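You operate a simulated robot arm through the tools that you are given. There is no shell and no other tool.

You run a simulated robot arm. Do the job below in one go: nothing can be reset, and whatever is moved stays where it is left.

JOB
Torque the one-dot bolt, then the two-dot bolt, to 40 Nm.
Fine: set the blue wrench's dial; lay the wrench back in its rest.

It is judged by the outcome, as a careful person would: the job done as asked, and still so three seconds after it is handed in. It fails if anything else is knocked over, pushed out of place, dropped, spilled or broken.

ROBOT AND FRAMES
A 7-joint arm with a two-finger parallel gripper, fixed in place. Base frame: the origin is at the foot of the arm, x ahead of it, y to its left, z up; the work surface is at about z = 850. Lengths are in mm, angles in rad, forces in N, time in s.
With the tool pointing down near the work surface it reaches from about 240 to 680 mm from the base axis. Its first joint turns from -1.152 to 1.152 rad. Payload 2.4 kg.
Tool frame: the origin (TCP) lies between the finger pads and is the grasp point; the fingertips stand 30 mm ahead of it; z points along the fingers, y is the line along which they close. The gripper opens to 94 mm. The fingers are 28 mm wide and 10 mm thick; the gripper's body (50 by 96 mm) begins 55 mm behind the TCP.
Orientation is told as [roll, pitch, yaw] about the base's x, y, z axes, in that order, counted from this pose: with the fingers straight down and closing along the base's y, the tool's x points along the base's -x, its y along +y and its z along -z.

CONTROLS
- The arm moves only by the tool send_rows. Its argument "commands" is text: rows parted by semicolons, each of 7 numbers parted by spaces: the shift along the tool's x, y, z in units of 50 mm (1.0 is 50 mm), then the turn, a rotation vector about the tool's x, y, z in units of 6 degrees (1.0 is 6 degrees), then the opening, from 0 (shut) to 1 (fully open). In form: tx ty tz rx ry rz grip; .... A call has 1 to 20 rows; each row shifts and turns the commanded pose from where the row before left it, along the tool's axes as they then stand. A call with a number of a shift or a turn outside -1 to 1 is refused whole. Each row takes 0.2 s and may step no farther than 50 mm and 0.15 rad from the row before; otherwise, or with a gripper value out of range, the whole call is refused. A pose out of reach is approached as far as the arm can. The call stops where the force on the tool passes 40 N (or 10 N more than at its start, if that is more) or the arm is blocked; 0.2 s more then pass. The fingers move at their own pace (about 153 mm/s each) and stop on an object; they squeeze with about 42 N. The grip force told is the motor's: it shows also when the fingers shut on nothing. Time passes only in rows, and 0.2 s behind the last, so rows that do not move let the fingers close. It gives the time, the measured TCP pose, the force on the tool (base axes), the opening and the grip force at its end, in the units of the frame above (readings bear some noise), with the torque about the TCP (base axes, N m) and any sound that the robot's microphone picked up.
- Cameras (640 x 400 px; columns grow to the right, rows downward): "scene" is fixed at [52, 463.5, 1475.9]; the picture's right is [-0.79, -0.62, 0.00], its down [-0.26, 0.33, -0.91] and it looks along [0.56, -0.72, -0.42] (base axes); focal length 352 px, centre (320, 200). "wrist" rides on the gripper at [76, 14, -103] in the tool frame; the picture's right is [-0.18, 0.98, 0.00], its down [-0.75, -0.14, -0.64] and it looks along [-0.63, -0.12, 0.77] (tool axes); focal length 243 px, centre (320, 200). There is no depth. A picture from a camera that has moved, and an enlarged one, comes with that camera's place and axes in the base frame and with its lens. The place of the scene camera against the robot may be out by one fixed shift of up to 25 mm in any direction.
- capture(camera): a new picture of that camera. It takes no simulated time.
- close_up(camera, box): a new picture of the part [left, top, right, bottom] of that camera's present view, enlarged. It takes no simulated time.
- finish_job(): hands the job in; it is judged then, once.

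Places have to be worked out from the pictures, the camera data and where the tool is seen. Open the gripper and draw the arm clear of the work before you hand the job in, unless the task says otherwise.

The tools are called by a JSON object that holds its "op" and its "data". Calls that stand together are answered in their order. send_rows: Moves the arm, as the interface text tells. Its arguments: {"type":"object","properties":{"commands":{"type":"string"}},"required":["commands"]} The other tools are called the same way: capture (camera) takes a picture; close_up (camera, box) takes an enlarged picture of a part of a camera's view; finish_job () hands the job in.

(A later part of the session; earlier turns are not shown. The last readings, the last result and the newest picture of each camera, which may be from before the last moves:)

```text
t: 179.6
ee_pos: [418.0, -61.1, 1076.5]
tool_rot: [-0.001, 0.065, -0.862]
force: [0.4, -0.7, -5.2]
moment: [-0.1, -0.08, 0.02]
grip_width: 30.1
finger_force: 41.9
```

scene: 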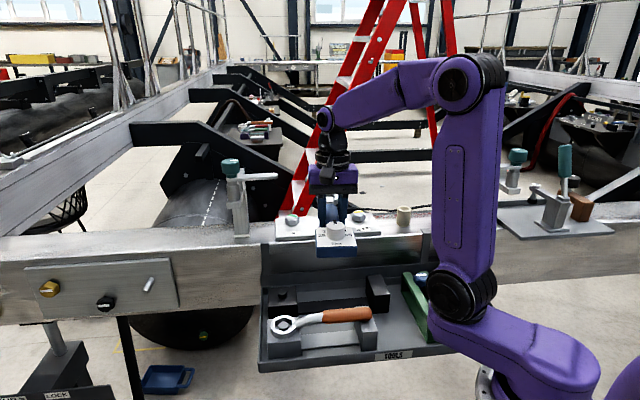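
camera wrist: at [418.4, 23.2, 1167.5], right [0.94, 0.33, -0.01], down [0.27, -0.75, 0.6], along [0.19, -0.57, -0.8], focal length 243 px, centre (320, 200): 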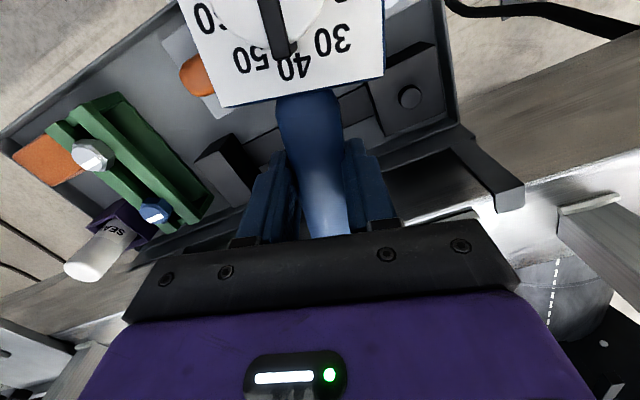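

{"op": "send_rows", "data": {"commands": "-0.0053 0 0.08 0 0 0 0; 0 0 0 0 0 0 0; 0 0 0 0 0 0 0"}}

```text
t: 180.4
ee_pos: [418.9, -59.8, 1072.3]
tool_rot: [0.002, 0.063, -0.862]
force: [0.8, 0.0, -6.1]
moment: [-0.09, -0.09, 0.0]
grip_width: 29.7
finger_force: 42.3
```

Free at 1072. 2.5 mm further down.

{"op": "send_rows", "data": {"commands": "-0.0033 0 0.05 0 0 0 0; 0 0 0 0 0 0 0; 0 0 0 0 0 0 0"}}

```text
t: 181.2
ee_pos: [418.1, -59.0, 1069.9]
tool_rot: [0.0, 0.065, -0.863]
force: [0.0, -0.2, -5.2]
moment: [-0.08, -0.13, 0.0]
grip_width: 30.2
finger_force: 41.9
```

{"op": "send_rows", "data": {"commands": "-0.0026 0 0.04 0 0 0 0; 0 0 0 0 0 0 0; 0 0 0 0 0 0 0"}}

```text
t: 182.0
ee_pos: [418.7, -61.1, 1067.5]
tool_rot: [0.0, 0.064, -0.862]
force: [0.7, 1.3, -6.2]
moment: [-0.15, -0.1, -0.04]
grip_width: 30.4
finger_force: 41.9
```

Still free. 2 mm more.

{"op": "send_rows", "data": {"commands": "-0.0026 0 0.04 0 0 0 0; 0 0 0 0 0 0 0; 0 0 0 0 0 0 0"}}

```text
t: 182.8
ee_pos: [418.5, -61.3, 1065.2]
tool_rot: [-0.001, 0.064, -0.862]
force: [0.5, 0.5, -6.1]
moment: [-0.09, -0.08, -0.03]
grip_width: 30.1
finger_force: 41.8
```

{"op": "send_rows", "data": {"commands": "-0.0026 0 0.04 0 0 0 0; 0 0 0 0 0 0 0; 0 0 0 0 0 0 0"}}

```text
t: 183.6
ee_pos: [419.0, -59.4, 1064.7]
tool_rot: [0.0, 0.064, -0.862]
force: [0.1, -0.5, -5.5]
moment: [-0.12, -0.12, -0.03]
grip_width: 30.2
finger_force: 42.0
```

Free at 1064. I go 2 mm further for a deeper seat.

{"op": "send_rows", "data": {"commands": "-0.0026 0 0.04 0 0 0 0; 0 0 0 0 0 0 0; 0 0 0 0 0 0 0"}}

```text
t: 184.4
ee_pos: [417.9, -59.8, 1062.1]
tool_rot: [-0.001, 0.065, -0.861]
force: [0.3, 0.0, -6.3]
moment: [-0.09, -0.08, 0.0]
grip_width: 30.1
finger_force: 42.2
```

{"op": "send_rows", "data": {"commands": "-0.0026 0 0.04 0 0 0 0; 0 0 0 0 0 0 0; 0 0 0 0 0 0 0"}}

```text
t: 185.2
ee_pos: [418.7, -59.9, 1059.9]
tool_rot: [-0.001, 0.065, -0.863]
force: [0.2, 0.3, -6.3]
moment: [-0.1, -0.08, 0.02]
grip_width: 30.3
finger_force: 42.0
```

Free at 1060, well seated. I now turn clockwise 4.5° and then go in 1° steps.

{"op": "send_rows", "data": {"commands": "-0.0016 0 0.024 0 0 0 0; -0.001 0.081 0 -0.0163 0 0.25 0; -0.001 0.081 0 -0.0163 0 0.25 0; -0.001 0.081 0 -0.0163 0 0.25 0; 0 0 0 0 0 0 0; 0 0 0 0 0 0 0"}}

{"op": "close_up", "data": {"camera": "scene", "box": [308, 212, 348, 237]}}

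```text
t: 186.6
ee_pos: [428.7, -53.1, 1058.4]
tool_rot: [-0.001, 0.065, -0.941]
force: [-1.2, 0.5, -5.7]
moment: [-0.09, 0.0, -0.16]
grip_width: 30.4
finger_force: 41.7
```

```text
16.00 times, centred on (328, 224) of scene
camera zoom: at [52.0, 463.5, 1475.9], right [-0.79, -0.62, 0.0], down [-0.26, 0.33, -0.91], along [0.56, -0.72, -0.42], focal length 5638 px, centre (192, -192)
```

zoom: 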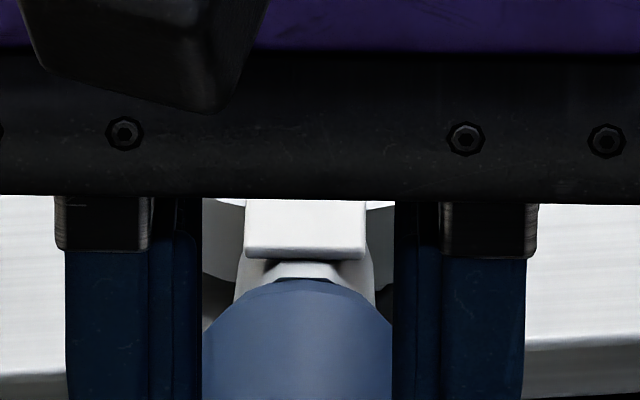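

White at -54°. 1.2° more.

{"op": "send_rows", "data": {"commands": "-0.001 0.065 0 -0.013 0 0.2 0; 0 0 0 0 0 0 0; 0 0 0 0 0 0 0"}}

{"op": "close_up", "data": {"camera": "scene", "box": [308, 212, 348, 237]}}

```text
t: 187.4
ee_pos: [430.9, -52.1, 1059.1]
tool_rot: [0.0, 0.064, -0.963]
force: [-2.4, -0.8, -5.9]
moment: [-0.14, -0.01, -0.29]
grip_width: 30.2
finger_force: 41.9
```

```text
16.00 times, centred on (328, 224) of scene
camera zoom: at [52.0, 463.5, 1475.9], right [-0.79, -0.62, 0.0], down [-0.26, 0.33, -0.91], along [0.56, -0.72, -0.42], focal length 5638 px, centre (192, -192)
```

zoom: 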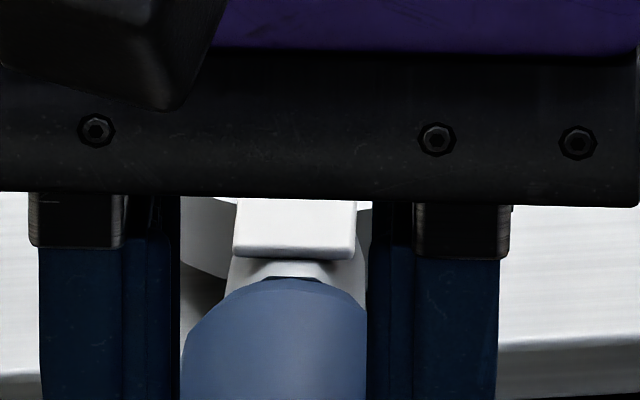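

White at -55°. Contact is building (moment z -0.29). 1.2° more.

{"op": "send_rows", "data": {"commands": "0.003 0.065 0 -0.013 0 0.2 0; 0 0 0 0 0 0 0; 0 0 0 0 0 0 0"}}

{"op": "close_up", "data": {"camera": "scene", "box": [308, 212, 348, 237]}}

```text
t: 188.2
ee_pos: [432.4, -50.0, 1059.5]
tool_rot: [-0.001, 0.065, -0.982]
force: [-0.9, -0.8, -5.1]
moment: [-0.29, -0.08, -0.31]
grip_width: 30.3
finger_force: 42.7
```

```text
16.00 times, centred on (328, 224) of scene
camera zoom: at [52.0, 463.5, 1475.9], right [-0.79, -0.62, 0.0], down [-0.26, 0.33, -0.91], along [0.56, -0.72, -0.42], focal length 5638 px, centre (192, -192)
```

zoom: 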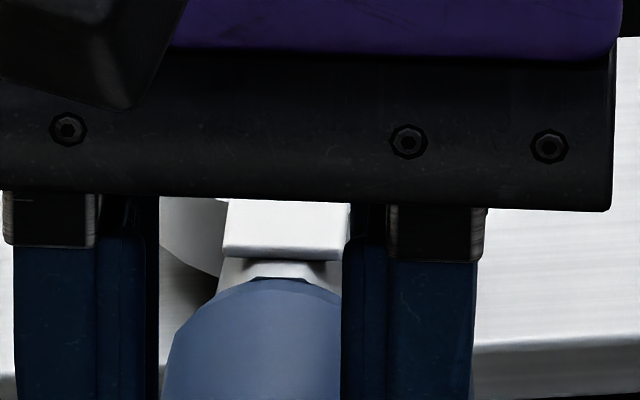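

White at -56°. 1.2° more.

{"op": "send_rows", "data": {"commands": "-0.001 0.065 0 -0.013 0 0.2 0; 0 0 0 0 0 0 0; 0 0 0 0 0 0 0"}}

{"op": "close_up", "data": {"camera": "scene", "box": [308, 212, 348, 237]}}

```text
t: 189.0
ee_pos: [435.3, -49.1, 1059.0]
tool_rot: [0.0, 0.065, -1.004]
force: [-1.2, -1.6, -5.6]
moment: [-0.3, -0.09, -0.26]
grip_width: 29.9
finger_force: 41.9
```

```text
16.00 times, centred on (328, 224) of scene
camera zoom: at [52.0, 463.4, 1475.9], right [-0.79, -0.62, 0.0], down [-0.26, 0.33, -0.91], along [0.56, -0.72, -0.42], focal length 5638 px, centre (192, -192)
```

zoom: 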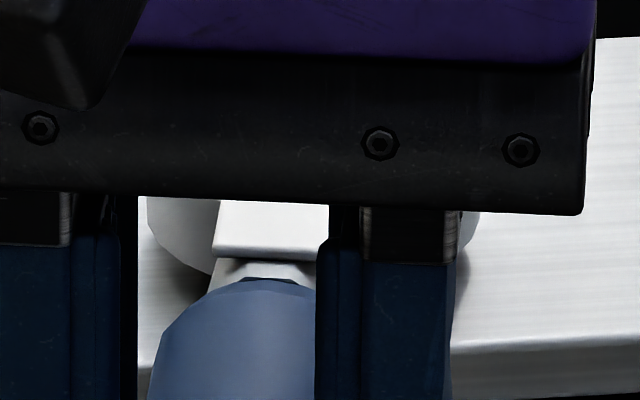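

White at -57.5°. 1.2° more.

{"op": "send_rows", "data": {"commands": "-0.001 0.065 0 -0.013 0 0.2 0; 0 0 0 0 0 0 0; 0 0 0 0 0 0 0"}}

{"op": "close_up", "data": {"camera": "scene", "box": [308, 212, 348, 237]}}

```text
t: 189.8
ee_pos: [437.7, -46.3, 1058.2]
tool_rot: [0.002, 0.065, -1.024]
force: [0.1, -2.5, -5.0]
moment: [-0.22, -0.09, -0.25]
grip_width: 30.4
finger_force: 42.4
```

```text
16.00 times, centred on (328, 224) of scene
camera zoom: at [52.1, 463.4, 1475.9], right [-0.79, -0.62, 0.0], down [-0.26, 0.33, -0.91], along [0.56, -0.72, -0.42], focal length 5638 px, centre (192, -192)
```

zoom: 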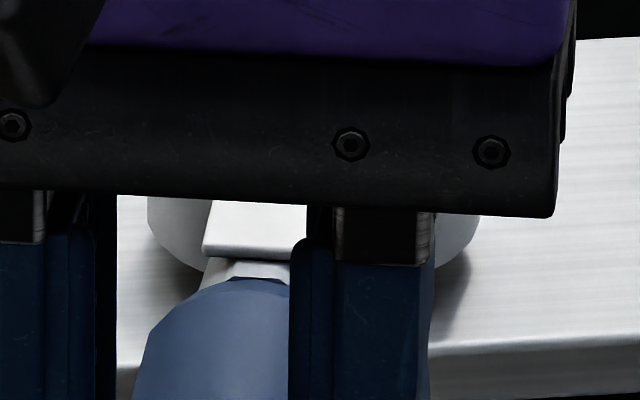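

White at -58.7°. 1.2° more.

{"op": "send_rows", "data": {"commands": "-0.001 0.065 0 -0.013 0 0.2 0; 0 0 0 0 0 0 0; 0 0 0 0 0 0 0"}}

{"op": "close_up", "data": {"camera": "scene", "box": [308, 212, 348, 237]}}

```text
t: 190.6
ee_pos: [441.3, -45.0, 1057.5]
tool_rot: [0.0, 0.064, -1.046]
force: [1.6, -3.6, -5.8]
moment: [-0.22, -0.09, -0.1]
grip_width: 29.8
finger_force: 42.5
```

```text
16.00 times, centred on (328, 224) of scene
camera zoom: at [52.1, 463.4, 1475.9], right [-0.79, -0.62, 0.0], down [-0.26, 0.33, -0.91], along [0.56, -0.72, -0.42], focal length 5638 px, centre (192, -192)
```

zoom: 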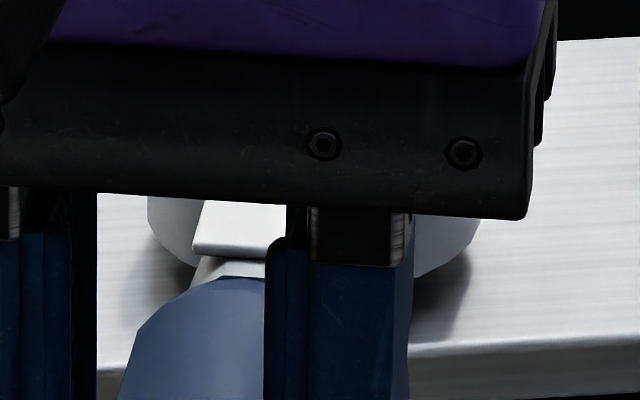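

No click at -60°, so I won't push on blindly. I ease back, lift off and look at bolt 2 again.

{"op": "send_rows", "data": {"commands": "-0.001 -0.081 0 0.0163 0 -0.25 0; -0.001 -0.081 0 0.0163 0 -0.25 0; 0 0 0 0 0 0 0; 0.0026 0 -0.04 0 0 0 0; 0.0026 0 -0.04 0 0 0 0; 0.0053 0 -0.08 0 0 0 0; 0.0066 0 -0.1 0 0 0 0; 0.0066 0 -0.1 0 0 0 0; 0.0198 0 -0.3 0 0 0 0; 0.0264 0 -0.4 0 0 0 0; 0 0 0 0 0 0 0"}}

```text
t: 193.0
ee_pos: [435.4, -49.3, 1111.7]
tool_rot: [0.001, 0.064, -0.994]
force: [0.3, 0.3, -5.6]
moment: [-0.11, -0.06, 0.03]
grip_width: 30.2
finger_force: 41.7
```

{"op": "send_rows", "data": {"commands": "0.03 0 -0.5 0 0 0 0; 0 0 0 0.063 0 -0.98 0; 0 0 0 0.063 0 -0.98 0; 0 0 0 0.063 0 -0.98 0; 0 0 0 0.063 0 -0.98 0; 0 0 0 0.063 0 -0.98 0; 0 0 0 0.063 0 -0.98 0; 0 0 0 0.063 0 -0.98 0; 0 0 0 0.063 0 -0.98 0; 0 0 0 0.063 0 -0.98 0; 0 0 0 0.063 0 -0.98 0; 0 0 0 0.063 0 -0.98 0; -0.03 -0.75 0 0 0 0 0; -0.03 -0.75 0 0 0 0 0; -0.03 -0.73 0 0 0 0 0; 0 0 0 0 0 0 0"}}

{"op": "close_up", "data": {"camera": "scene", "box": [272, 195, 352, 245]}}

{"op": "close_up", "data": {"camera": "scene", "box": [308, 205, 348, 230]}}

```text
t: 196.4
ee_pos: [454.7, -161.2, 1137.0]
tool_rot: [0.0, 0.066, 0.142]
force: [-0.2, 0.0, -5.5]
moment: [0.06, -0.14, 0.01]
grip_width: 30.2
finger_force: 42.1
```

```text
8.00 times, centred on (312, 220) of scene
camera zoom: at [52.1, 463.5, 1475.9], right [-0.79, -0.62, 0.0], down [-0.26, 0.33, -0.91], along [0.56, -0.72, -0.42], focal length 2819 px, centre (384, 40)
```

zoom: 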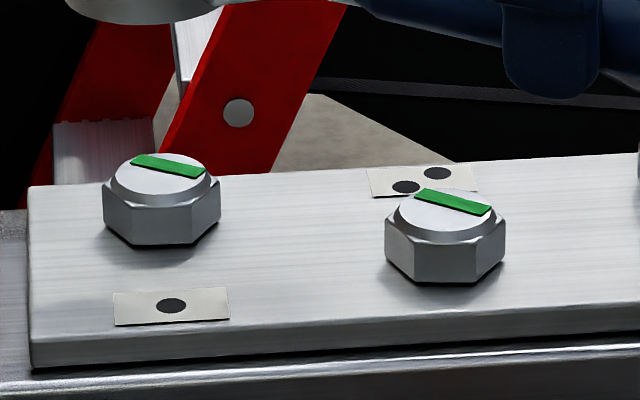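

```text
16.00 times, centred on (328, 218) of scene
camera zoom: at [52.1, 463.5, 1475.9], right [-0.79, -0.62, 0.0], down [-0.26, 0.33, -0.91], along [0.56, -0.72, -0.42], focal length 5638 px, centre (192, -80)
```

zoom: 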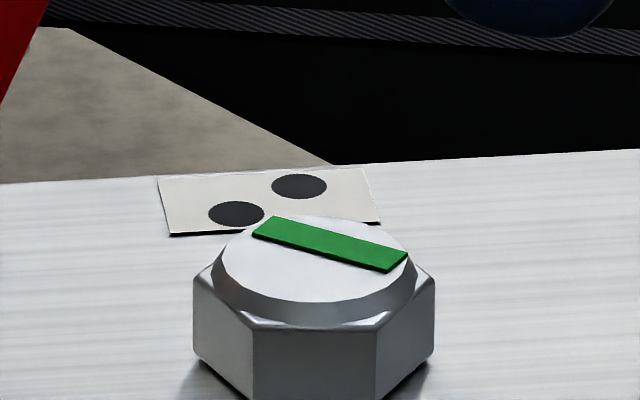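

Bolt 2 is still green but has moved on to ≈ 40°, with no new click. I'll redo it in the visible sector: seat at yaw ≈ 5.7°, back off, then tighten to the click while watching stripe and tab.

{"op": "send_rows", "data": {"commands": "0.63 -0.12 0 0 0 0 0; 0.63 -0.12 0 0 0 0 0; 0.64 -0.12 0 0 0 0 0; 0 0 0 -0.026 0 0.4 0; 0 0 0.5 0 0 0 0; 0 0 0.3 0 0 0 0; 0 0 0 0 0 0 0; 0 0 0 0 0 0 0"}}

{"op": "close_up", "data": {"camera": "scene", "box": [308, 195, 348, 220]}}

{"op": "capture", "data": {"camera": "scene"}}

```text
t: 198.2
ee_pos: [360.4, -190.2, 1100.9]
tool_rot: [0.0, 0.065, 0.097]
force: [0.3, -1.5, -5.6]
moment: [0.02, -0.13, -0.02]
grip_width: 30.0
finger_force: 41.5
```

```text
16.00 times, centred on (328, 208) of scene
camera zoom: at [52.1, 463.5, 1475.9], right [-0.79, -0.62, 0.0], down [-0.26, 0.33, -0.91], along [0.56, -0.72, -0.42], focal length 5638 px, centre (192, 80)
```

zoom: 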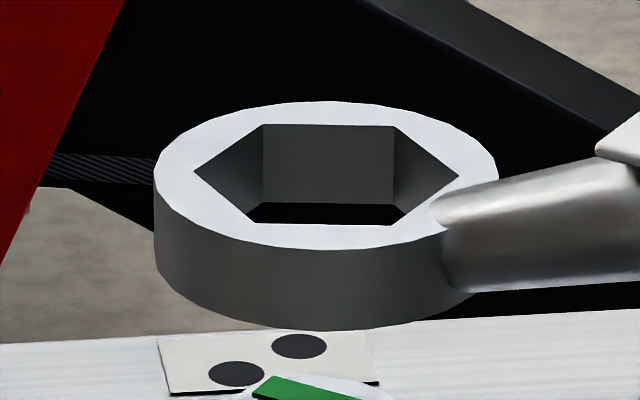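

```text
taken
```

scene: 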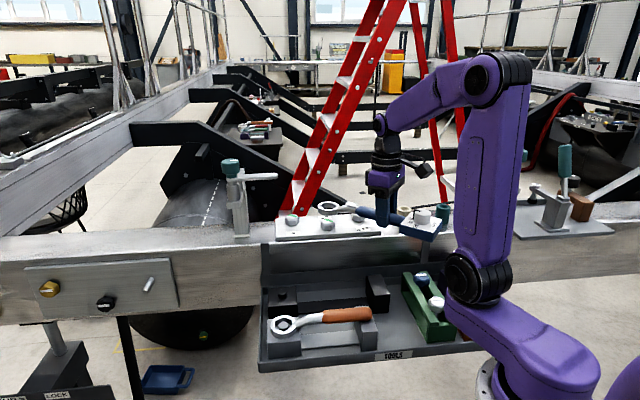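

Hex angles match (29° and 28.9°), but the ring is about 1.8 mm to the right. I correct and lower 22 mm.

{"op": "send_rows", "data": {"commands": "-0.026 0.028 0 0 0 0 0; -0.0143 0 0.22 0 0 0 0; -0.0143 0 0.22 0 0 0 0; 0 0 0 0 0 0 0; 0 0 0 0 0 0 0"}}

{"op": "close_up", "data": {"camera": "scene", "box": [308, 203, 348, 228]}}

```text
t: 199.4
ee_pos: [360.4, -188.5, 1081.1]
tool_rot: [0.0, 0.064, 0.096]
force: [0.2, 0.5, -5.7]
moment: [0.02, -0.11, 0.0]
grip_width: 30.0
finger_force: 42.0
```

```text
16.00 times, centred on (328, 216) of scene
camera zoom: at [52.1, 463.5, 1475.9], right [-0.79, -0.62, 0.0], down [-0.26, 0.33, -0.91], along [0.56, -0.72, -0.42], focal length 5638 px, centre (192, -48)
```

zoom: 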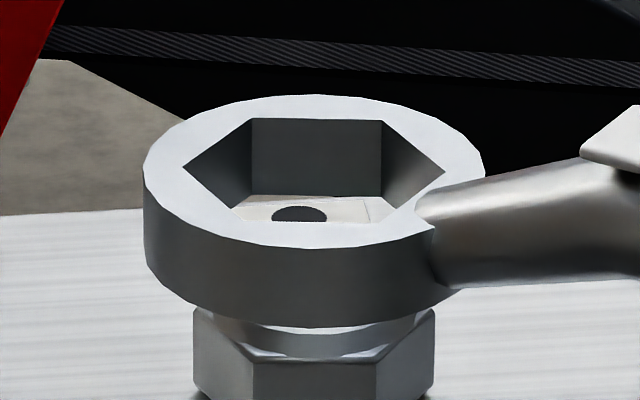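

Aligned. I lower stepwise onto the head.

{"op": "send_rows", "data": {"commands": "-0.0065 0 0.1 0 0 0 0; 0 0 0 0 0 0 0; 0 0 0 0 0 0 0"}}

{"op": "send_rows", "data": {"commands": "-0.0026 0 0.04 0 0 0 0; 0 0 0 0 0 0 0; 0 0 0 0 0 0 0"}}

{"op": "close_up", "data": {"camera": "scene", "box": [308, 207, 348, 232]}}

```text
t: 200.2
ee_pos: [360.4, -187.6, 1075.2]
tool_rot: [0.001, 0.065, 0.096]
force: [0.2, -0.9, -5.4]
moment: [0.0, -0.14, 0.03]
grip_width: 30.2
finger_force: 42.4
```

```text
t: 201.0
ee_pos: [360.8, -189.0, 1074.3]
tool_rot: [-0.001, 0.065, 0.096]
force: [0.1, -0.5, -5.9]
moment: [0.05, -0.16, 0.0]
grip_width: 30.0
finger_force: 41.7
```

```text
16.00 times, centred on (328, 220) of scene
camera zoom: at [52.1, 463.5, 1475.9], right [-0.79, -0.62, 0.0], down [-0.26, 0.33, -0.91], along [0.56, -0.72, -0.42], focal length 5638 px, centre (192, -112)
```

zoom: 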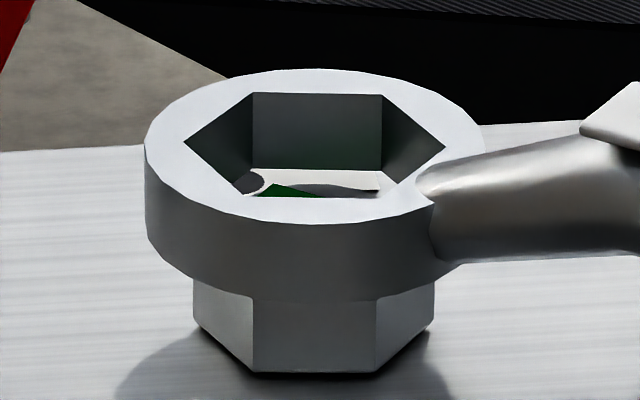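

Good: the bolt top's stripe shows inside the ring. I continue down.

{"op": "send_rows", "data": {"commands": "-0.0026 0 0.04 0 0 0 0; 0 0 0 0 0 0 0; 0 0 0 0 0 0 0"}}

{"op": "send_rows", "data": {"commands": "-0.0026 0 0.04 0 0 0 0; 0 0 0 0 0 0 0; 0 0 0 0 0 0 0"}}

{"op": "close_up", "data": {"camera": "scene", "box": [308, 207, 348, 232]}}

```text
t: 201.8
ee_pos: [360.2, -189.4, 1071.4]
tool_rot: [0.0, 0.066, 0.097]
force: [0.0, 0.3, -5.9]
moment: [0.02, -0.11, 0.0]
grip_width: 30.0
finger_force: 41.7
```

```text
t: 202.6
ee_pos: [360.2, -187.9, 1069.4]
tool_rot: [-0.001, 0.065, 0.095]
force: [0.3, -0.1, -5.9]
moment: [0.04, -0.14, 0.03]
grip_width: 30.2
finger_force: 42.5
```

```text
16.00 times, centred on (328, 220) of scene
camera zoom: at [52.1, 463.5, 1475.9], right [-0.79, -0.62, 0.0], down [-0.26, 0.33, -0.91], along [0.56, -0.72, -0.42], focal length 5638 px, centre (192, -112)
```

zoom: 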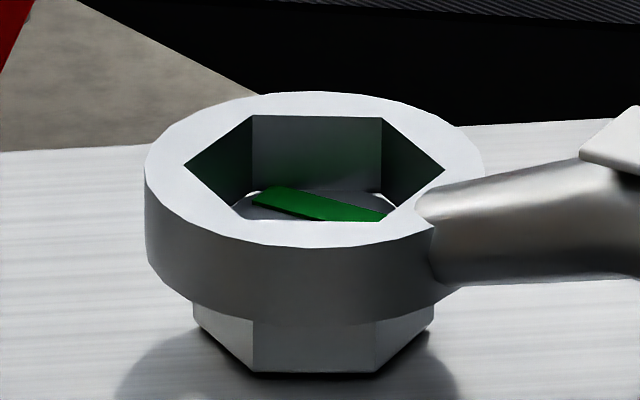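

The ring's lower edge is level with the bolt's top. I go 1 mm at a time, checking the moment.

{"op": "send_rows", "data": {"commands": "-0.0013 0 0.02 0 0 0 0; 0 0 0 0 0 0 0; 0 0 0 0 0 0 0"}}

{"op": "send_rows", "data": {"commands": "-0.0013 0 0.02 0 0 0 0; 0 0 0 0 0 0 0; 0 0 0 0 0 0 0"}}

{"op": "close_up", "data": {"camera": "scene", "box": [308, 207, 348, 232]}}

```text
t: 203.4
ee_pos: [361.0, -188.4, 1068.6]
tool_rot: [-0.001, 0.064, 0.095]
force: [0.2, 0.4, -5.0]
moment: [0.04, -0.15, -0.02]
grip_width: 30.1
finger_force: 41.8
```

```text
t: 204.2
ee_pos: [361.2, -188.1, 1066.4]
tool_rot: [0.0, 0.064, 0.095]
force: [0.4, -1.3, -4.1]
moment: [0.0, -0.31, -0.14]
grip_width: 30.1
finger_force: 41.9
```

```text
16.00 times, centred on (328, 220) of scene
camera zoom: at [52.1, 463.5, 1475.9], right [-0.79, -0.62, 0.0], down [-0.26, 0.33, -0.91], along [0.56, -0.72, -0.42], focal length 5638 px, centre (192, -112)
```

zoom: 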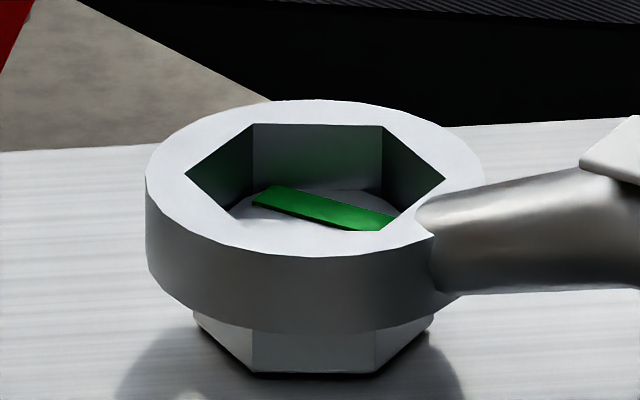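

Slight contact, with the bolt pushing the ring toward -y: the ring is ~3 mm too near the camera, consistent with dead reckoning. I raise 1.5 mm, shift (+1.5, -2.5) mm and lower again.

{"op": "send_rows", "data": {"commands": "0.002 0 -0.03 0 0 0 0; -0.025 -0.053 0 0 0 0 0; 0 0 0 0 0 0 0; 0 0 0 0 0 0 0"}}

{"op": "close_up", "data": {"camera": "scene", "box": [308, 207, 348, 232]}}

```text
t: 205.2
ee_pos: [362.8, -191.7, 1069.2]
tool_rot: [-0.001, 0.063, 0.097]
force: [-0.6, -0.2, -5.1]
moment: [0.0, -0.14, -0.01]
grip_width: 30.1
finger_force: 42.0
```

```text
16.00 times, centred on (328, 220) of scene
camera zoom: at [52.1, 463.5, 1475.9], right [-0.79, -0.62, 0.0], down [-0.26, 0.33, -0.91], along [0.56, -0.72, -0.42], focal length 5638 px, centre (192, -112)
```

zoom: 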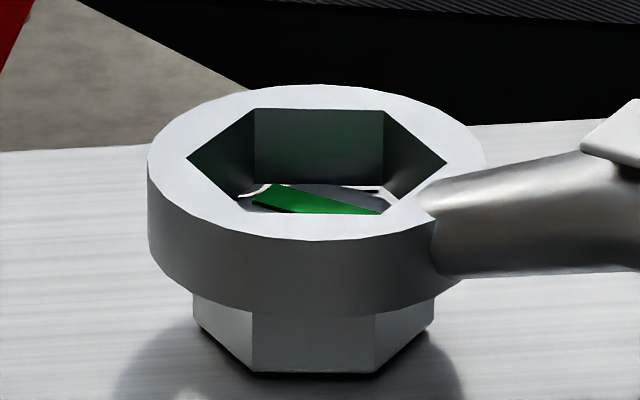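

Now I lower again in small steps.

{"op": "send_rows", "data": {"commands": "-0.0026 0 0.04 0 0 0 0; 0 0 0 0 0 0 0; 0 0 0 0 0 0 0"}}

{"op": "send_rows", "data": {"commands": "-0.0013 0 0.02 0 0 0 0; 0 0 0 0 0 0 0; 0 0 0 0 0 0 0"}}

{"op": "send_rows", "data": {"commands": "-0.0013 0 0.02 0 0 0 0; 0 0 0 0 0 0 0; 0 0 0 0 0 0 0"}}

{"op": "close_up", "data": {"camera": "scene", "box": [308, 207, 348, 232]}}

```text
t: 206.0
ee_pos: [362.6, -191.5, 1067.5]
tool_rot: [0.0, 0.063, 0.095]
force: [-0.1, -0.3, -5.9]
moment: [-0.02, -0.15, 0.01]
grip_width: 30.2
finger_force: 41.8
```

```text
t: 206.8
ee_pos: [363.3, -190.7, 1067.1]
tool_rot: [0.0, 0.065, 0.096]
force: [0.2, 0.6, -6.1]
moment: [0.05, -0.14, 0.01]
grip_width: 30.0
finger_force: 41.5
```

```text
t: 207.6
ee_pos: [362.1, -190.1, 1066.0]
tool_rot: [0.0, 0.065, 0.095]
force: [0.8, 0.5, -6.3]
moment: [0.01, -0.14, -0.04]
grip_width: 29.9
finger_force: 41.4
```

```text
16.00 times, centred on (328, 220) of scene
camera zoom: at [52.1, 463.5, 1475.9], right [-0.79, -0.62, 0.0], down [-0.26, 0.33, -0.91], along [0.56, -0.72, -0.42], focal length 5638 px, centre (192, -112)
```

zoom: 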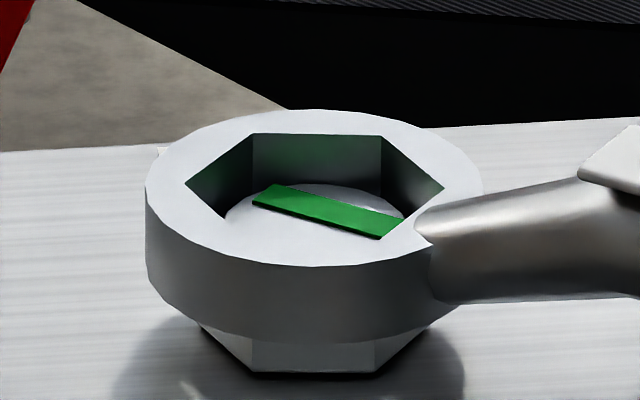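

Entering freely now. I lower 5 mm more in steps.

{"op": "send_rows", "data": {"commands": "-0.002 0 0.03 0 0 0 0; 0 0 0 0 0 0 0; 0 0 0 0 0 0 0"}}

{"op": "send_rows", "data": {"commands": "-0.002 0 0.03 0 0 0 0; 0 0 0 0 0 0 0; 0 0 0 0 0 0 0"}}

{"op": "send_rows", "data": {"commands": "-0.002 0 0.03 0 0 0 0; 0 0 0 0 0 0 0; 0 0 0 0 0 0 0"}}

{"op": "close_up", "data": {"camera": "scene", "box": [308, 207, 348, 232]}}

```text
t: 208.4
ee_pos: [363.9, -190.8, 1065.2]
tool_rot: [-0.001, 0.065, 0.097]
force: [-0.4, -0.1, -4.5]
moment: [-0.01, -0.24, -0.04]
grip_width: 30.1
finger_force: 42.3
```

```text
t: 209.2
ee_pos: [362.4, -190.7, 1062.1]
tool_rot: [0.0, 0.065, 0.095]
force: [1.3, -1.6, -2.2]
moment: [-0.09, -0.62, -0.23]
grip_width: 30.0
finger_force: 41.8
```

```text
t: 210.0
ee_pos: [362.7, -191.0, 1061.4]
tool_rot: [0.0, 0.063, 0.095]
force: [3.6, -3.9, -1.6]
moment: [-0.13, -1.04, -0.67]
grip_width: 30.0
finger_force: 42.1
```

```text
16.00 times, centred on (328, 220) of scene
camera zoom: at [52.0, 463.4, 1475.9], right [-0.79, -0.62, 0.0], down [-0.26, 0.33, -0.91], along [0.56, -0.72, -0.42], focal length 5638 px, centre (192, -112)
```

zoom: 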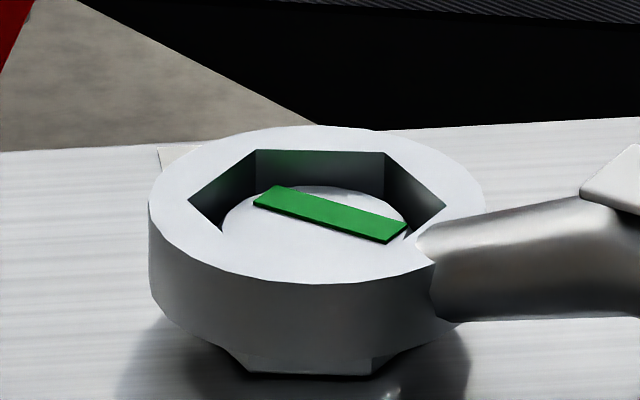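

Wall contact again with a push toward (+x, -y). I raise 1 mm and shift (+0.8, -0.8).

{"op": "send_rows", "data": {"commands": "0.0013 0 -0.02 0 0 0 0; -0.0144 -0.0175 0 0 0 0 0; 0 0 0 0 0 0 0; 0 0 0 0 0 0 0"}}

```text
t: 211.0
ee_pos: [363.7, -191.3, 1061.4]
tool_rot: [0.002, 0.066, 0.099]
force: [0.8, -0.2, -4.1]
moment: [-0.02, -0.28, -0.19]
grip_width: 30.3
finger_force: 42.2
```

Almost free. A little more of the same shift, then down again.

{"op": "send_rows", "data": {"commands": "-0.006 -0.012 0 0 0 0 0; -0.0013 0 0.02 0 0 0 0; 0 0 0 0 0 0 0; 0 0 0 0 0 0 0"}}

{"op": "close_up", "data": {"camera": "scene", "box": [308, 207, 348, 232]}}

```text
t: 212.0
ee_pos: [363.6, -191.9, 1060.7]
tool_rot: [0.0, 0.066, 0.096]
force: [0.3, -0.6, -5.7]
moment: [-0.01, -0.14, 0.04]
grip_width: 30.2
finger_force: 41.8
```

```text
16.00 times, centred on (328, 220) of scene
camera zoom: at [52.1, 463.5, 1475.9], right [-0.79, -0.62, 0.0], down [-0.26, 0.33, -0.91], along [0.56, -0.72, -0.42], focal length 5638 px, centre (192, -112)
```

zoom: 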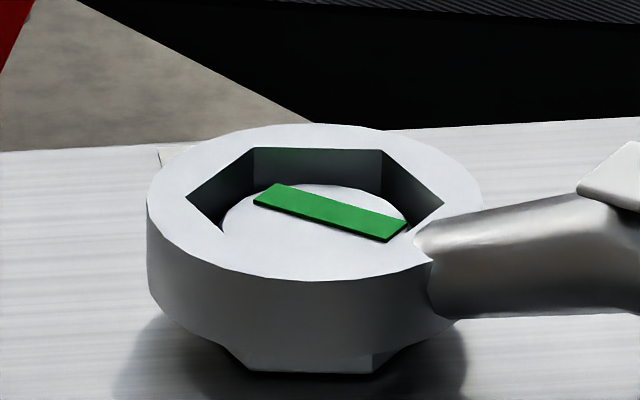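

Free and well engaged. I lower 1.5 mm and turn counter-clockwise 9°.

{"op": "send_rows", "data": {"commands": "-0.002 0 0.03 0 0 0 0; -0.001 -0.081 0 0.0163 0 -0.25 0; -0.001 -0.081 0 0.0163 0 -0.25 0; -0.001 -0.081 0 0.0163 0 -0.25 0; -0.001 -0.081 0 0.0163 0 -0.25 0; -0.001 -0.081 0 0.0163 0 -0.25 0; -0.001 -0.081 0 0.0163 0 -0.25 0; 0 0 0 0 0 0 0; 0 0 0 0 0 0 0"}}

{"op": "close_up", "data": {"camera": "scene", "box": [308, 207, 348, 232]}}

{"op": "close_up", "data": {"camera": "scene", "box": [310, 180, 438, 260]}}

```text
t: 214.0
ee_pos: [368.1, -216.4, 1059.7]
tool_rot: [0.0, 0.066, 0.252]
force: [-0.6, -4.0, -6.2]
moment: [-0.08, -0.08, -0.48]
grip_width: 30.3
finger_force: 42.4
```

```text
16.00 times, centred on (328, 220) of scene
camera zoom: at [52.0, 463.4, 1475.9], right [-0.79, -0.62, 0.0], down [-0.26, 0.33, -0.91], along [0.56, -0.72, -0.42], focal length 5638 px, centre (192, -112)
```

zoom: 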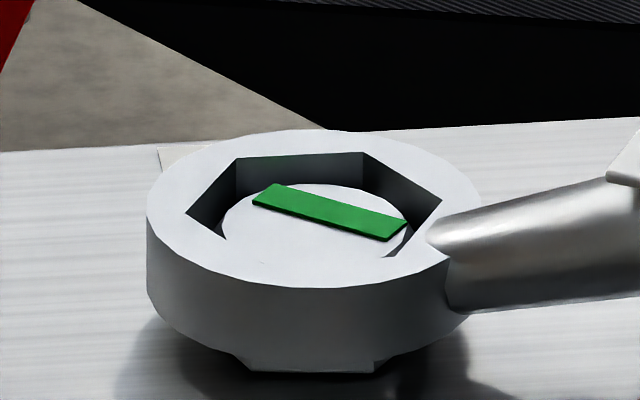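

```text
5.00 times, centred on (374, 220) of scene
camera zoom: at [52.0, 463.4, 1475.9], right [-0.79, -0.62, 0.0], down [-0.26, 0.33, -0.91], along [0.56, -0.72, -0.42], focal length 1762 px, centre (50, 100)
```

zoom: 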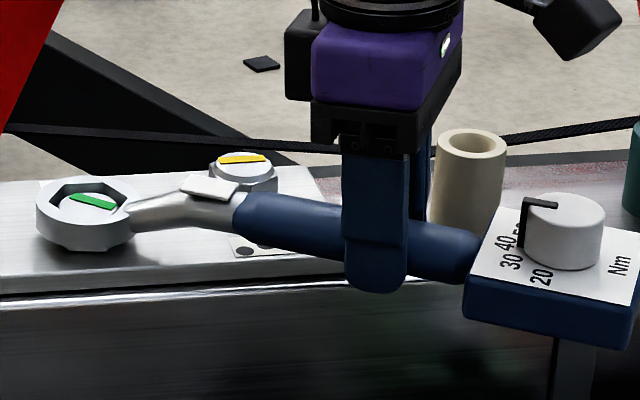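

Plenty of clearance to the tube. The bolt hasn't moved yet; I re-centre 0.6 mm and continue 6°.

{"op": "send_rows", "data": {"commands": "0 -0.012 0 0 0 0 0; -0.001 -0.081 0 0.0163 0 -0.25 0; -0.001 -0.081 0 0.0163 0 -0.25 0; -0.001 -0.081 0 0.0163 0 -0.25 0; -0.001 -0.081 0 0.0163 0 -0.25 0; 0 0 0 0 0 0 0; 0 0 0 0 0 0 0"}}

{"op": "close_up", "data": {"camera": "scene", "box": [308, 207, 348, 232]}}

```text
t: 215.6
ee_pos: [372.8, -233.1, 1059.0]
tool_rot: [0.0, 0.063, 0.36]
force: [-0.3, 0.4, -6.2]
moment: [0.08, -0.13, 0.04]
grip_width: 29.9
finger_force: 42.2
```

```text
16.00 times, centred on (328, 220) of scene
camera zoom: at [52.0, 463.5, 1475.9], right [-0.79, -0.62, 0.0], down [-0.26, 0.33, -0.91], along [0.56, -0.72, -0.42], focal length 5638 px, centre (192, -112)
```

zoom: 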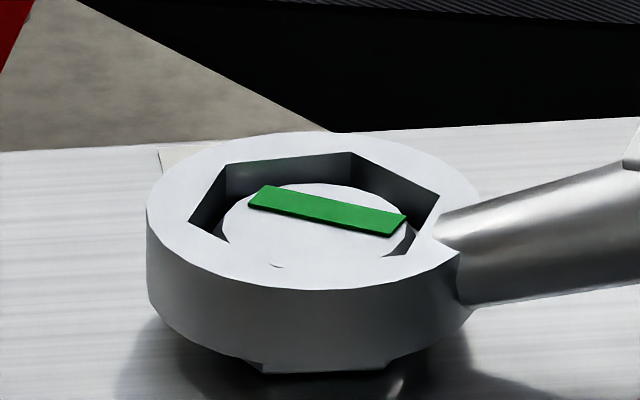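

Bolt 2 is back to ≈ 34°. I continue 3°, then check colour and tube clearance.

{"op": "send_rows", "data": {"commands": "-0.001 -0.081 0 0.0163 0 -0.25 0; -0.001 -0.081 0 0.0163 0 -0.25 0; 0 0 0 0 0 0 0; 0 0 0 0 0 0 0"}}

{"op": "close_up", "data": {"camera": "scene", "box": [308, 207, 348, 232]}}

{"op": "close_up", "data": {"camera": "scene", "box": [340, 180, 468, 260]}}

```text
t: 216.6
ee_pos: [375.7, -238.5, 1059.1]
tool_rot: [0.0, 0.064, 0.411]
force: [-2.8, -2.7, -4.5]
moment: [0.03, -0.11, -0.15]
grip_width: 30.1
finger_force: 42.7
```

```text
16.00 times, centred on (328, 220) of scene
camera zoom: at [52.0, 463.4, 1475.9], right [-0.79, -0.62, 0.0], down [-0.26, 0.33, -0.91], along [0.56, -0.72, -0.42], focal length 5638 px, centre (192, -112)
```

zoom: 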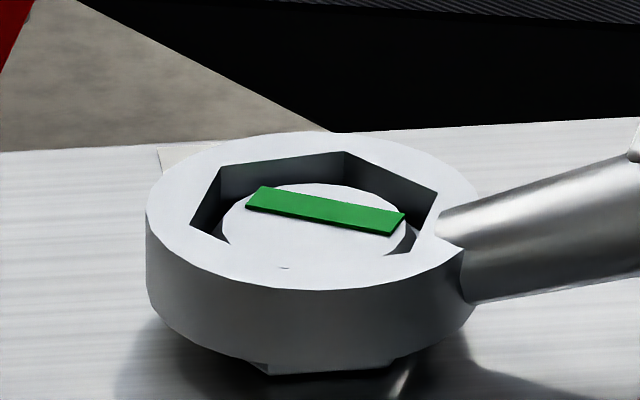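

```text
5.00 times, centred on (404, 220) of scene
camera zoom: at [52.0, 463.4, 1475.9], right [-0.79, -0.62, 0.0], down [-0.26, 0.33, -0.91], along [0.56, -0.72, -0.42], focal length 1762 px, centre (-100, 100)
```

zoom: 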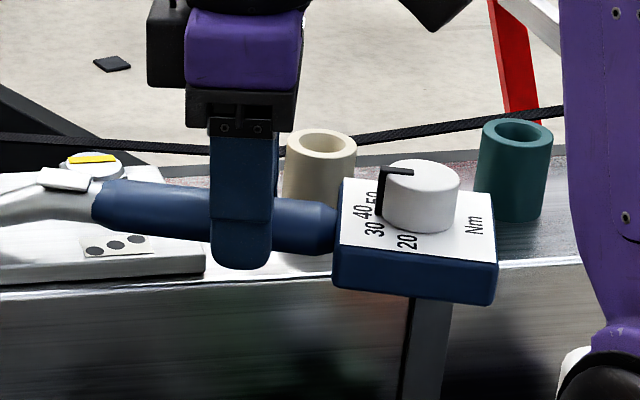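

Bolt 2 ≈ 31°, still green; the box is still in front of the tube with clearance. 3° more, then I reverse.

{"op": "send_rows", "data": {"commands": "0.004 -0.087 0 0.0163 0 -0.25 0; -0.001 -0.081 0 0.0163 0 -0.25 0; 0 0 0 0 0 0 0; 0 0 0 0 0 0 0"}}

{"op": "close_up", "data": {"camera": "scene", "box": [308, 207, 348, 232]}}

{"op": "close_up", "data": {"camera": "scene", "box": [340, 180, 468, 260]}}

```text
t: 217.6
ee_pos: [380.6, -246.7, 1058.7]
tool_rot: [0.0, 0.066, 0.464]
force: [-4.9, -1.0, -4.3]
moment: [0.04, -0.12, 0.05]
grip_width: 30.1
finger_force: 41.6
```

```text
16.00 times, centred on (328, 220) of scene
camera zoom: at [51.9, 463.4, 1475.9], right [-0.79, -0.62, 0.0], down [-0.26, 0.33, -0.91], along [0.56, -0.72, -0.42], focal length 5638 px, centre (192, -112)
```

zoom: 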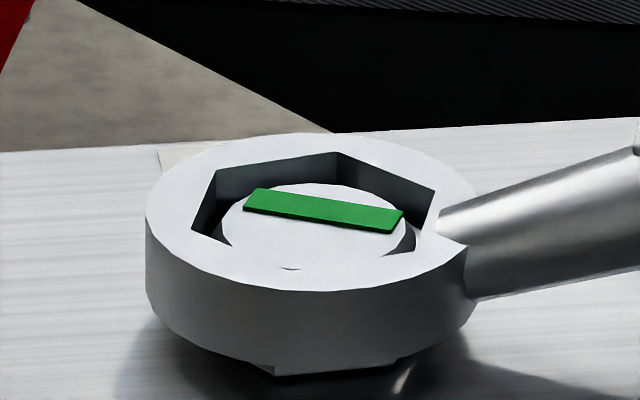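

```text
5.00 times, centred on (404, 220) of scene
camera zoom: at [51.9, 463.4, 1475.9], right [-0.79, -0.62, 0.0], down [-0.26, 0.33, -0.91], along [0.56, -0.72, -0.42], focal length 1762 px, centre (-100, 100)
```

zoom: 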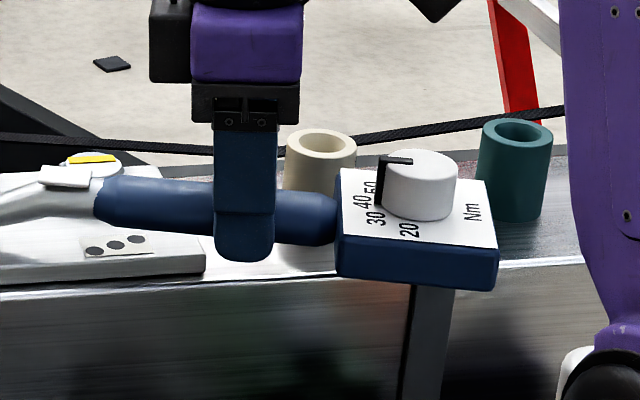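

Bolt 2 ≈ 28°. Now I reverse and turn clockwise 9° (play).

{"op": "send_rows", "data": {"commands": "0.006 0.081 0 -0.0163 0 0.25 0; -0.001 0.081 0 -0.0163 0 0.25 0; -0.001 0.081 0 -0.0163 0 0.25 0; -0.001 0.081 0 -0.0163 0 0.25 0; -0.001 0.081 0 -0.0163 0 0.25 0; -0.001 0.081 0 -0.0163 0 0.25 0; 0 0 0 0 0 0 0; 0 0 0 0 0 0 0"}}

{"op": "close_up", "data": {"camera": "scene", "box": [308, 207, 348, 232]}}

```text
t: 219.4
ee_pos: [372.6, -224.8, 1060.3]
tool_rot: [0.0, 0.064, 0.305]
force: [0.5, 0.4, -6.2]
moment: [0.06, -0.18, 0.02]
grip_width: 30.2
finger_force: 42.0
```

```text
16.00 times, centred on (328, 220) of scene
camera zoom: at [52.1, 463.5, 1475.9], right [-0.79, -0.62, 0.0], down [-0.26, 0.33, -0.91], along [0.56, -0.72, -0.42], focal length 5638 px, centre (192, -112)
```

zoom: 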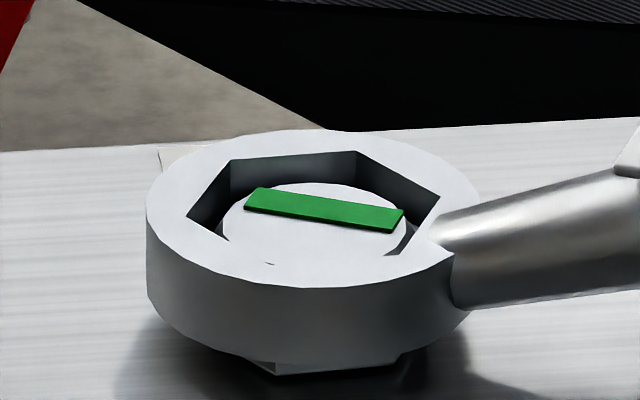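

Free within the play. 4.5° more clockwise.

{"op": "send_rows", "data": {"commands": "-0.001 0.081 0 -0.0163 0 0.25 0; -0.001 0.081 0 -0.0163 0 0.25 0; -0.001 0.081 0 -0.0163 0 0.25 0; 0 0 0 0 0 0 0; 0 0 0 0 0 0 0"}}

{"op": "close_up", "data": {"camera": "scene", "box": [308, 207, 348, 232]}}

```text
t: 220.6
ee_pos: [367.8, -212.3, 1059.1]
tool_rot: [0.001, 0.065, 0.228]
force: [0.7, -0.5, -5.7]
moment: [0.06, -0.16, 0.02]
grip_width: 29.8
finger_force: 41.7
```

```text
16.00 times, centred on (328, 220) of scene
camera zoom: at [52.0, 463.5, 1475.9], right [-0.79, -0.62, 0.0], down [-0.26, 0.33, -0.91], along [0.56, -0.72, -0.42], focal length 5638 px, centre (192, -112)
```

zoom: 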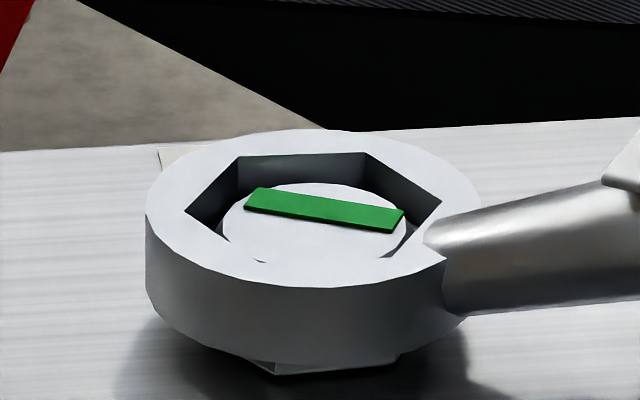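

Still in the play (bolt unmoved). 3° more.

{"op": "send_rows", "data": {"commands": "-0.001 0.081 0 -0.0163 0 0.25 0; -0.001 0.081 0 -0.0163 0 0.25 0; 0 0 0 0 0 0 0; 0 0 0 0 0 0 0"}}

{"op": "close_up", "data": {"camera": "scene", "box": [308, 207, 348, 232]}}

```text
t: 221.6
ee_pos: [365.9, -204.2, 1058.9]
tool_rot: [-0.001, 0.067, 0.171]
force: [-2.7, 1.3, -5.8]
moment: [0.04, -0.02, 0.25]
grip_width: 30.1
finger_force: 42.3
```

```text
16.00 times, centred on (328, 220) of scene
camera zoom: at [52.0, 463.5, 1475.9], right [-0.79, -0.62, 0.0], down [-0.26, 0.33, -0.91], along [0.56, -0.72, -0.42], focal length 5638 px, centre (192, -112)
```

zoom: 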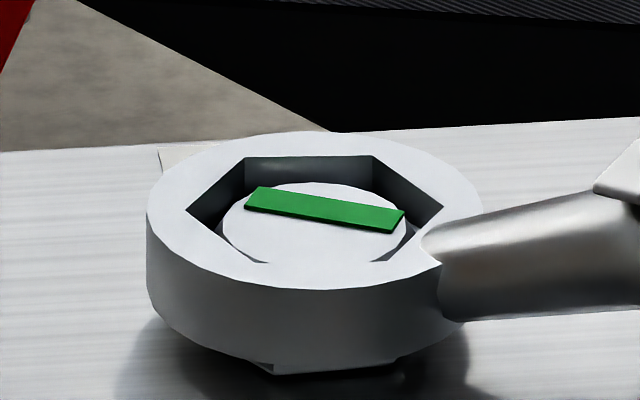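

Contact begins at yaw ≈ 10°. I proceed in 1.5° steps and watch the tab.

{"op": "send_rows", "data": {"commands": "0.004 0.081 0 -0.0163 0 0.25 0; 0 0 0 0 0 0 0; 0 0 0 0 0 0 0"}}

{"op": "close_up", "data": {"camera": "scene", "box": [312, 207, 352, 232]}}

```text
t: 222.4
ee_pos: [366.1, -202.0, 1059.3]
tool_rot: [0.0, 0.064, 0.148]
force: [-0.4, 3.0, -6.4]
moment: [0.06, -0.02, 0.32]
grip_width: 30.0
finger_force: 41.9
```

```text
16.00 times, centred on (332, 220) of scene
camera zoom: at [52.0, 463.5, 1475.9], right [-0.79, -0.62, 0.0], down [-0.26, 0.33, -0.91], along [0.56, -0.72, -0.42], focal length 5638 px, centre (128, -112)
```

zoom: 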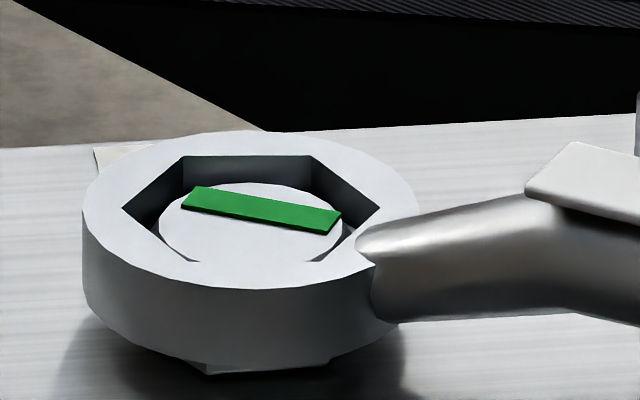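

Tab white. Another 1.5°.

{"op": "send_rows", "data": {"commands": "-0.001 0.081 0 -0.0163 0 0.25 0; 0 0 0 0 0 0 0; 0 0 0 0 0 0 0"}}

{"op": "close_up", "data": {"camera": "scene", "box": [312, 207, 352, 232]}}

```text
t: 223.2
ee_pos: [363.5, -196.6, 1059.1]
tool_rot: [0.0, 0.065, 0.122]
force: [-0.5, 2.3, -6.2]
moment: [0.09, -0.1, 0.31]
grip_width: 30.0
finger_force: 41.6
```

```text
16.00 times, centred on (332, 220) of scene
camera zoom: at [52.0, 463.5, 1475.9], right [-0.79, -0.62, 0.0], down [-0.26, 0.33, -0.91], along [0.56, -0.72, -0.42], focal length 5638 px, centre (128, -112)
```

zoom: 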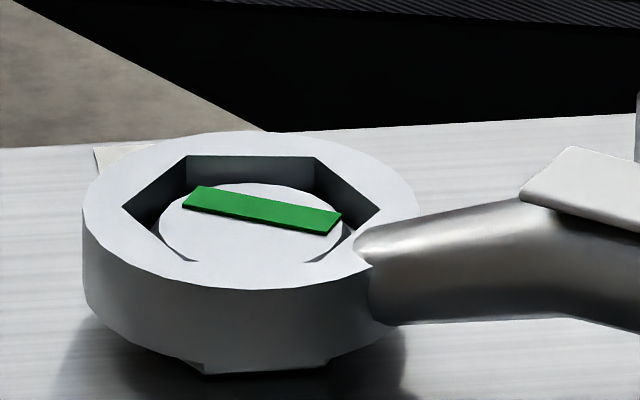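

White; bolt ≈ 31°. Another 1.5°.

{"op": "send_rows", "data": {"commands": "-0.001 0.081 0 -0.0163 0 0.25 0; 0 0 0 0 0 0 0; 0 0 0 0 0 0 0"}}

{"op": "close_up", "data": {"camera": "scene", "box": [312, 207, 352, 232]}}

```text
t: 224.0
ee_pos: [364.5, -193.3, 1059.3]
tool_rot: [0.0, 0.063, 0.096]
force: [-0.9, 2.1, -3.8]
moment: [0.1, -0.19, 0.26]
grip_width: 29.8
finger_force: 41.9
```

```text
16.00 times, centred on (332, 220) of scene
camera zoom: at [52.0, 463.5, 1475.9], right [-0.79, -0.62, 0.0], down [-0.26, 0.33, -0.91], along [0.56, -0.72, -0.42], focal length 5638 px, centre (128, -112)
```

zoom: 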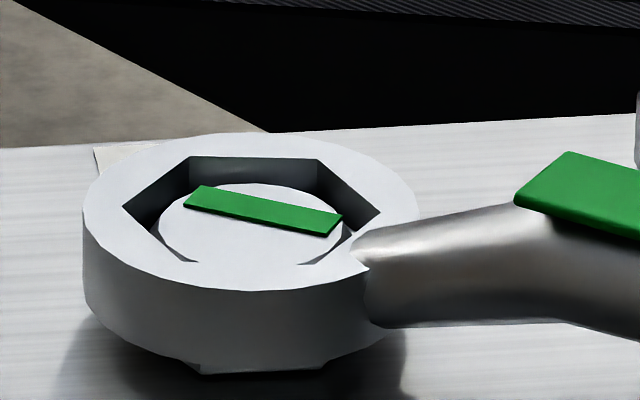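

Click: the tab is green and bolt 2 sits at the set torque, now after bolt 1. I ease back 3° in the play and lift straight off.

{"op": "send_rows", "data": {"commands": "-0.001 -0.081 0 0.0163 0 -0.25 0; -0.001 -0.081 0 0.0163 0 -0.25 0; 0 0 0 0 0 0 0; 0.0026 0 -0.04 0 0 0 0; 0.0026 0 -0.04 0 0 0 0; 0.0053 0 -0.08 0 0 0 0; 0.0066 0 -0.1 0 0 0 0; 0 0 0 0 0 0 0"}}

{"op": "close_up", "data": {"camera": "scene", "box": [308, 203, 348, 228]}}

```text
t: 225.8
ee_pos: [365.8, -201.4, 1072.3]
tool_rot: [0.0, 0.065, 0.149]
force: [-0.3, -0.6, -5.2]
moment: [0.01, -0.14, -0.01]
grip_width: 30.1
finger_force: 41.9
```

```text
16.00 times, centred on (328, 216) of scene
camera zoom: at [52.1, 463.5, 1475.9], right [-0.79, -0.62, 0.0], down [-0.26, 0.33, -0.91], along [0.56, -0.72, -0.42], focal length 5638 px, centre (192, -48)
```

zoom: 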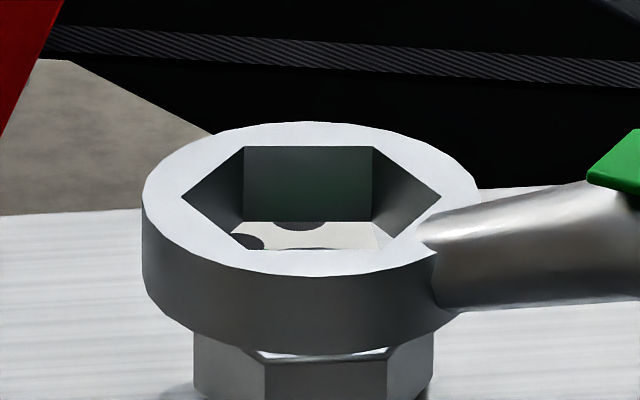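

Clear of the bolt. I rise 60 mm and check both bolts.

{"op": "send_rows", "data": {"commands": "0.013 0 -0.2 0 0 0 0; 0.026 0 -0.4 0 0 0 0; 0.04 0 -0.6 0 0 0 0; 0 0 0 0 0 0 0"}}

{"op": "close_up", "data": {"camera": "scene", "box": [272, 195, 352, 245]}}

{"op": "close_up", "data": {"camera": "scene", "box": [308, 205, 348, 230]}}

{"op": "capture", "data": {"camera": "scene"}}

```text
t: 226.8
ee_pos: [365.6, -201.1, 1132.5]
tool_rot: [0.0, 0.064, 0.148]
force: [0.4, -0.4, -6.1]
moment: [0.03, -0.14, 0.01]
grip_width: 30.0
finger_force: 41.9
```

```text
8.00 times, centred on (312, 220) of scene
camera zoom: at [52.0, 463.5, 1475.9], right [-0.79, -0.62, 0.0], down [-0.26, 0.33, -0.91], along [0.56, -0.72, -0.42], focal length 2819 px, centre (384, 40)
```

zoom: 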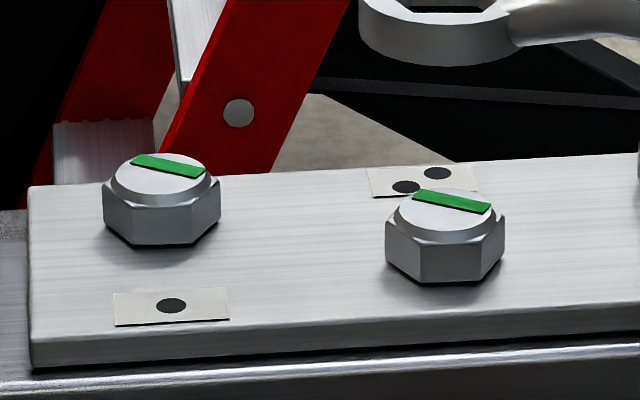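

```text
16.00 times, centred on (328, 218) of scene
camera zoom: at [52.0, 463.5, 1475.9], right [-0.79, -0.62, 0.0], down [-0.26, 0.33, -0.91], along [0.56, -0.72, -0.42], focal length 5638 px, centre (192, -80)
```

zoom: 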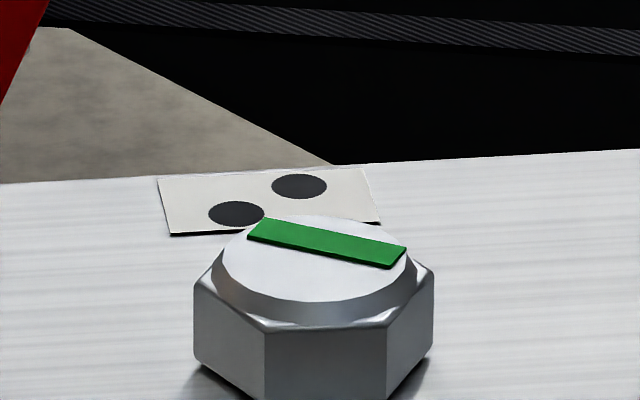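

```text
taken
```

scene: 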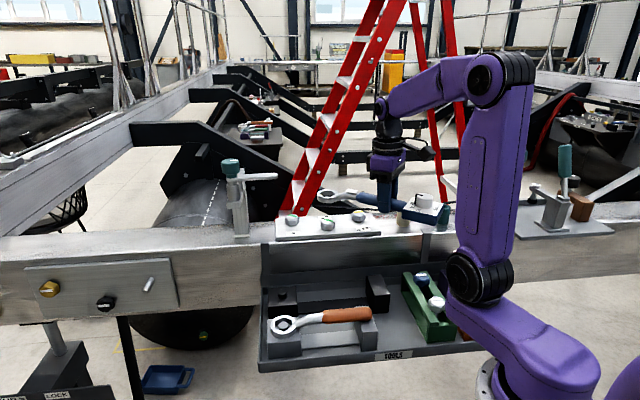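

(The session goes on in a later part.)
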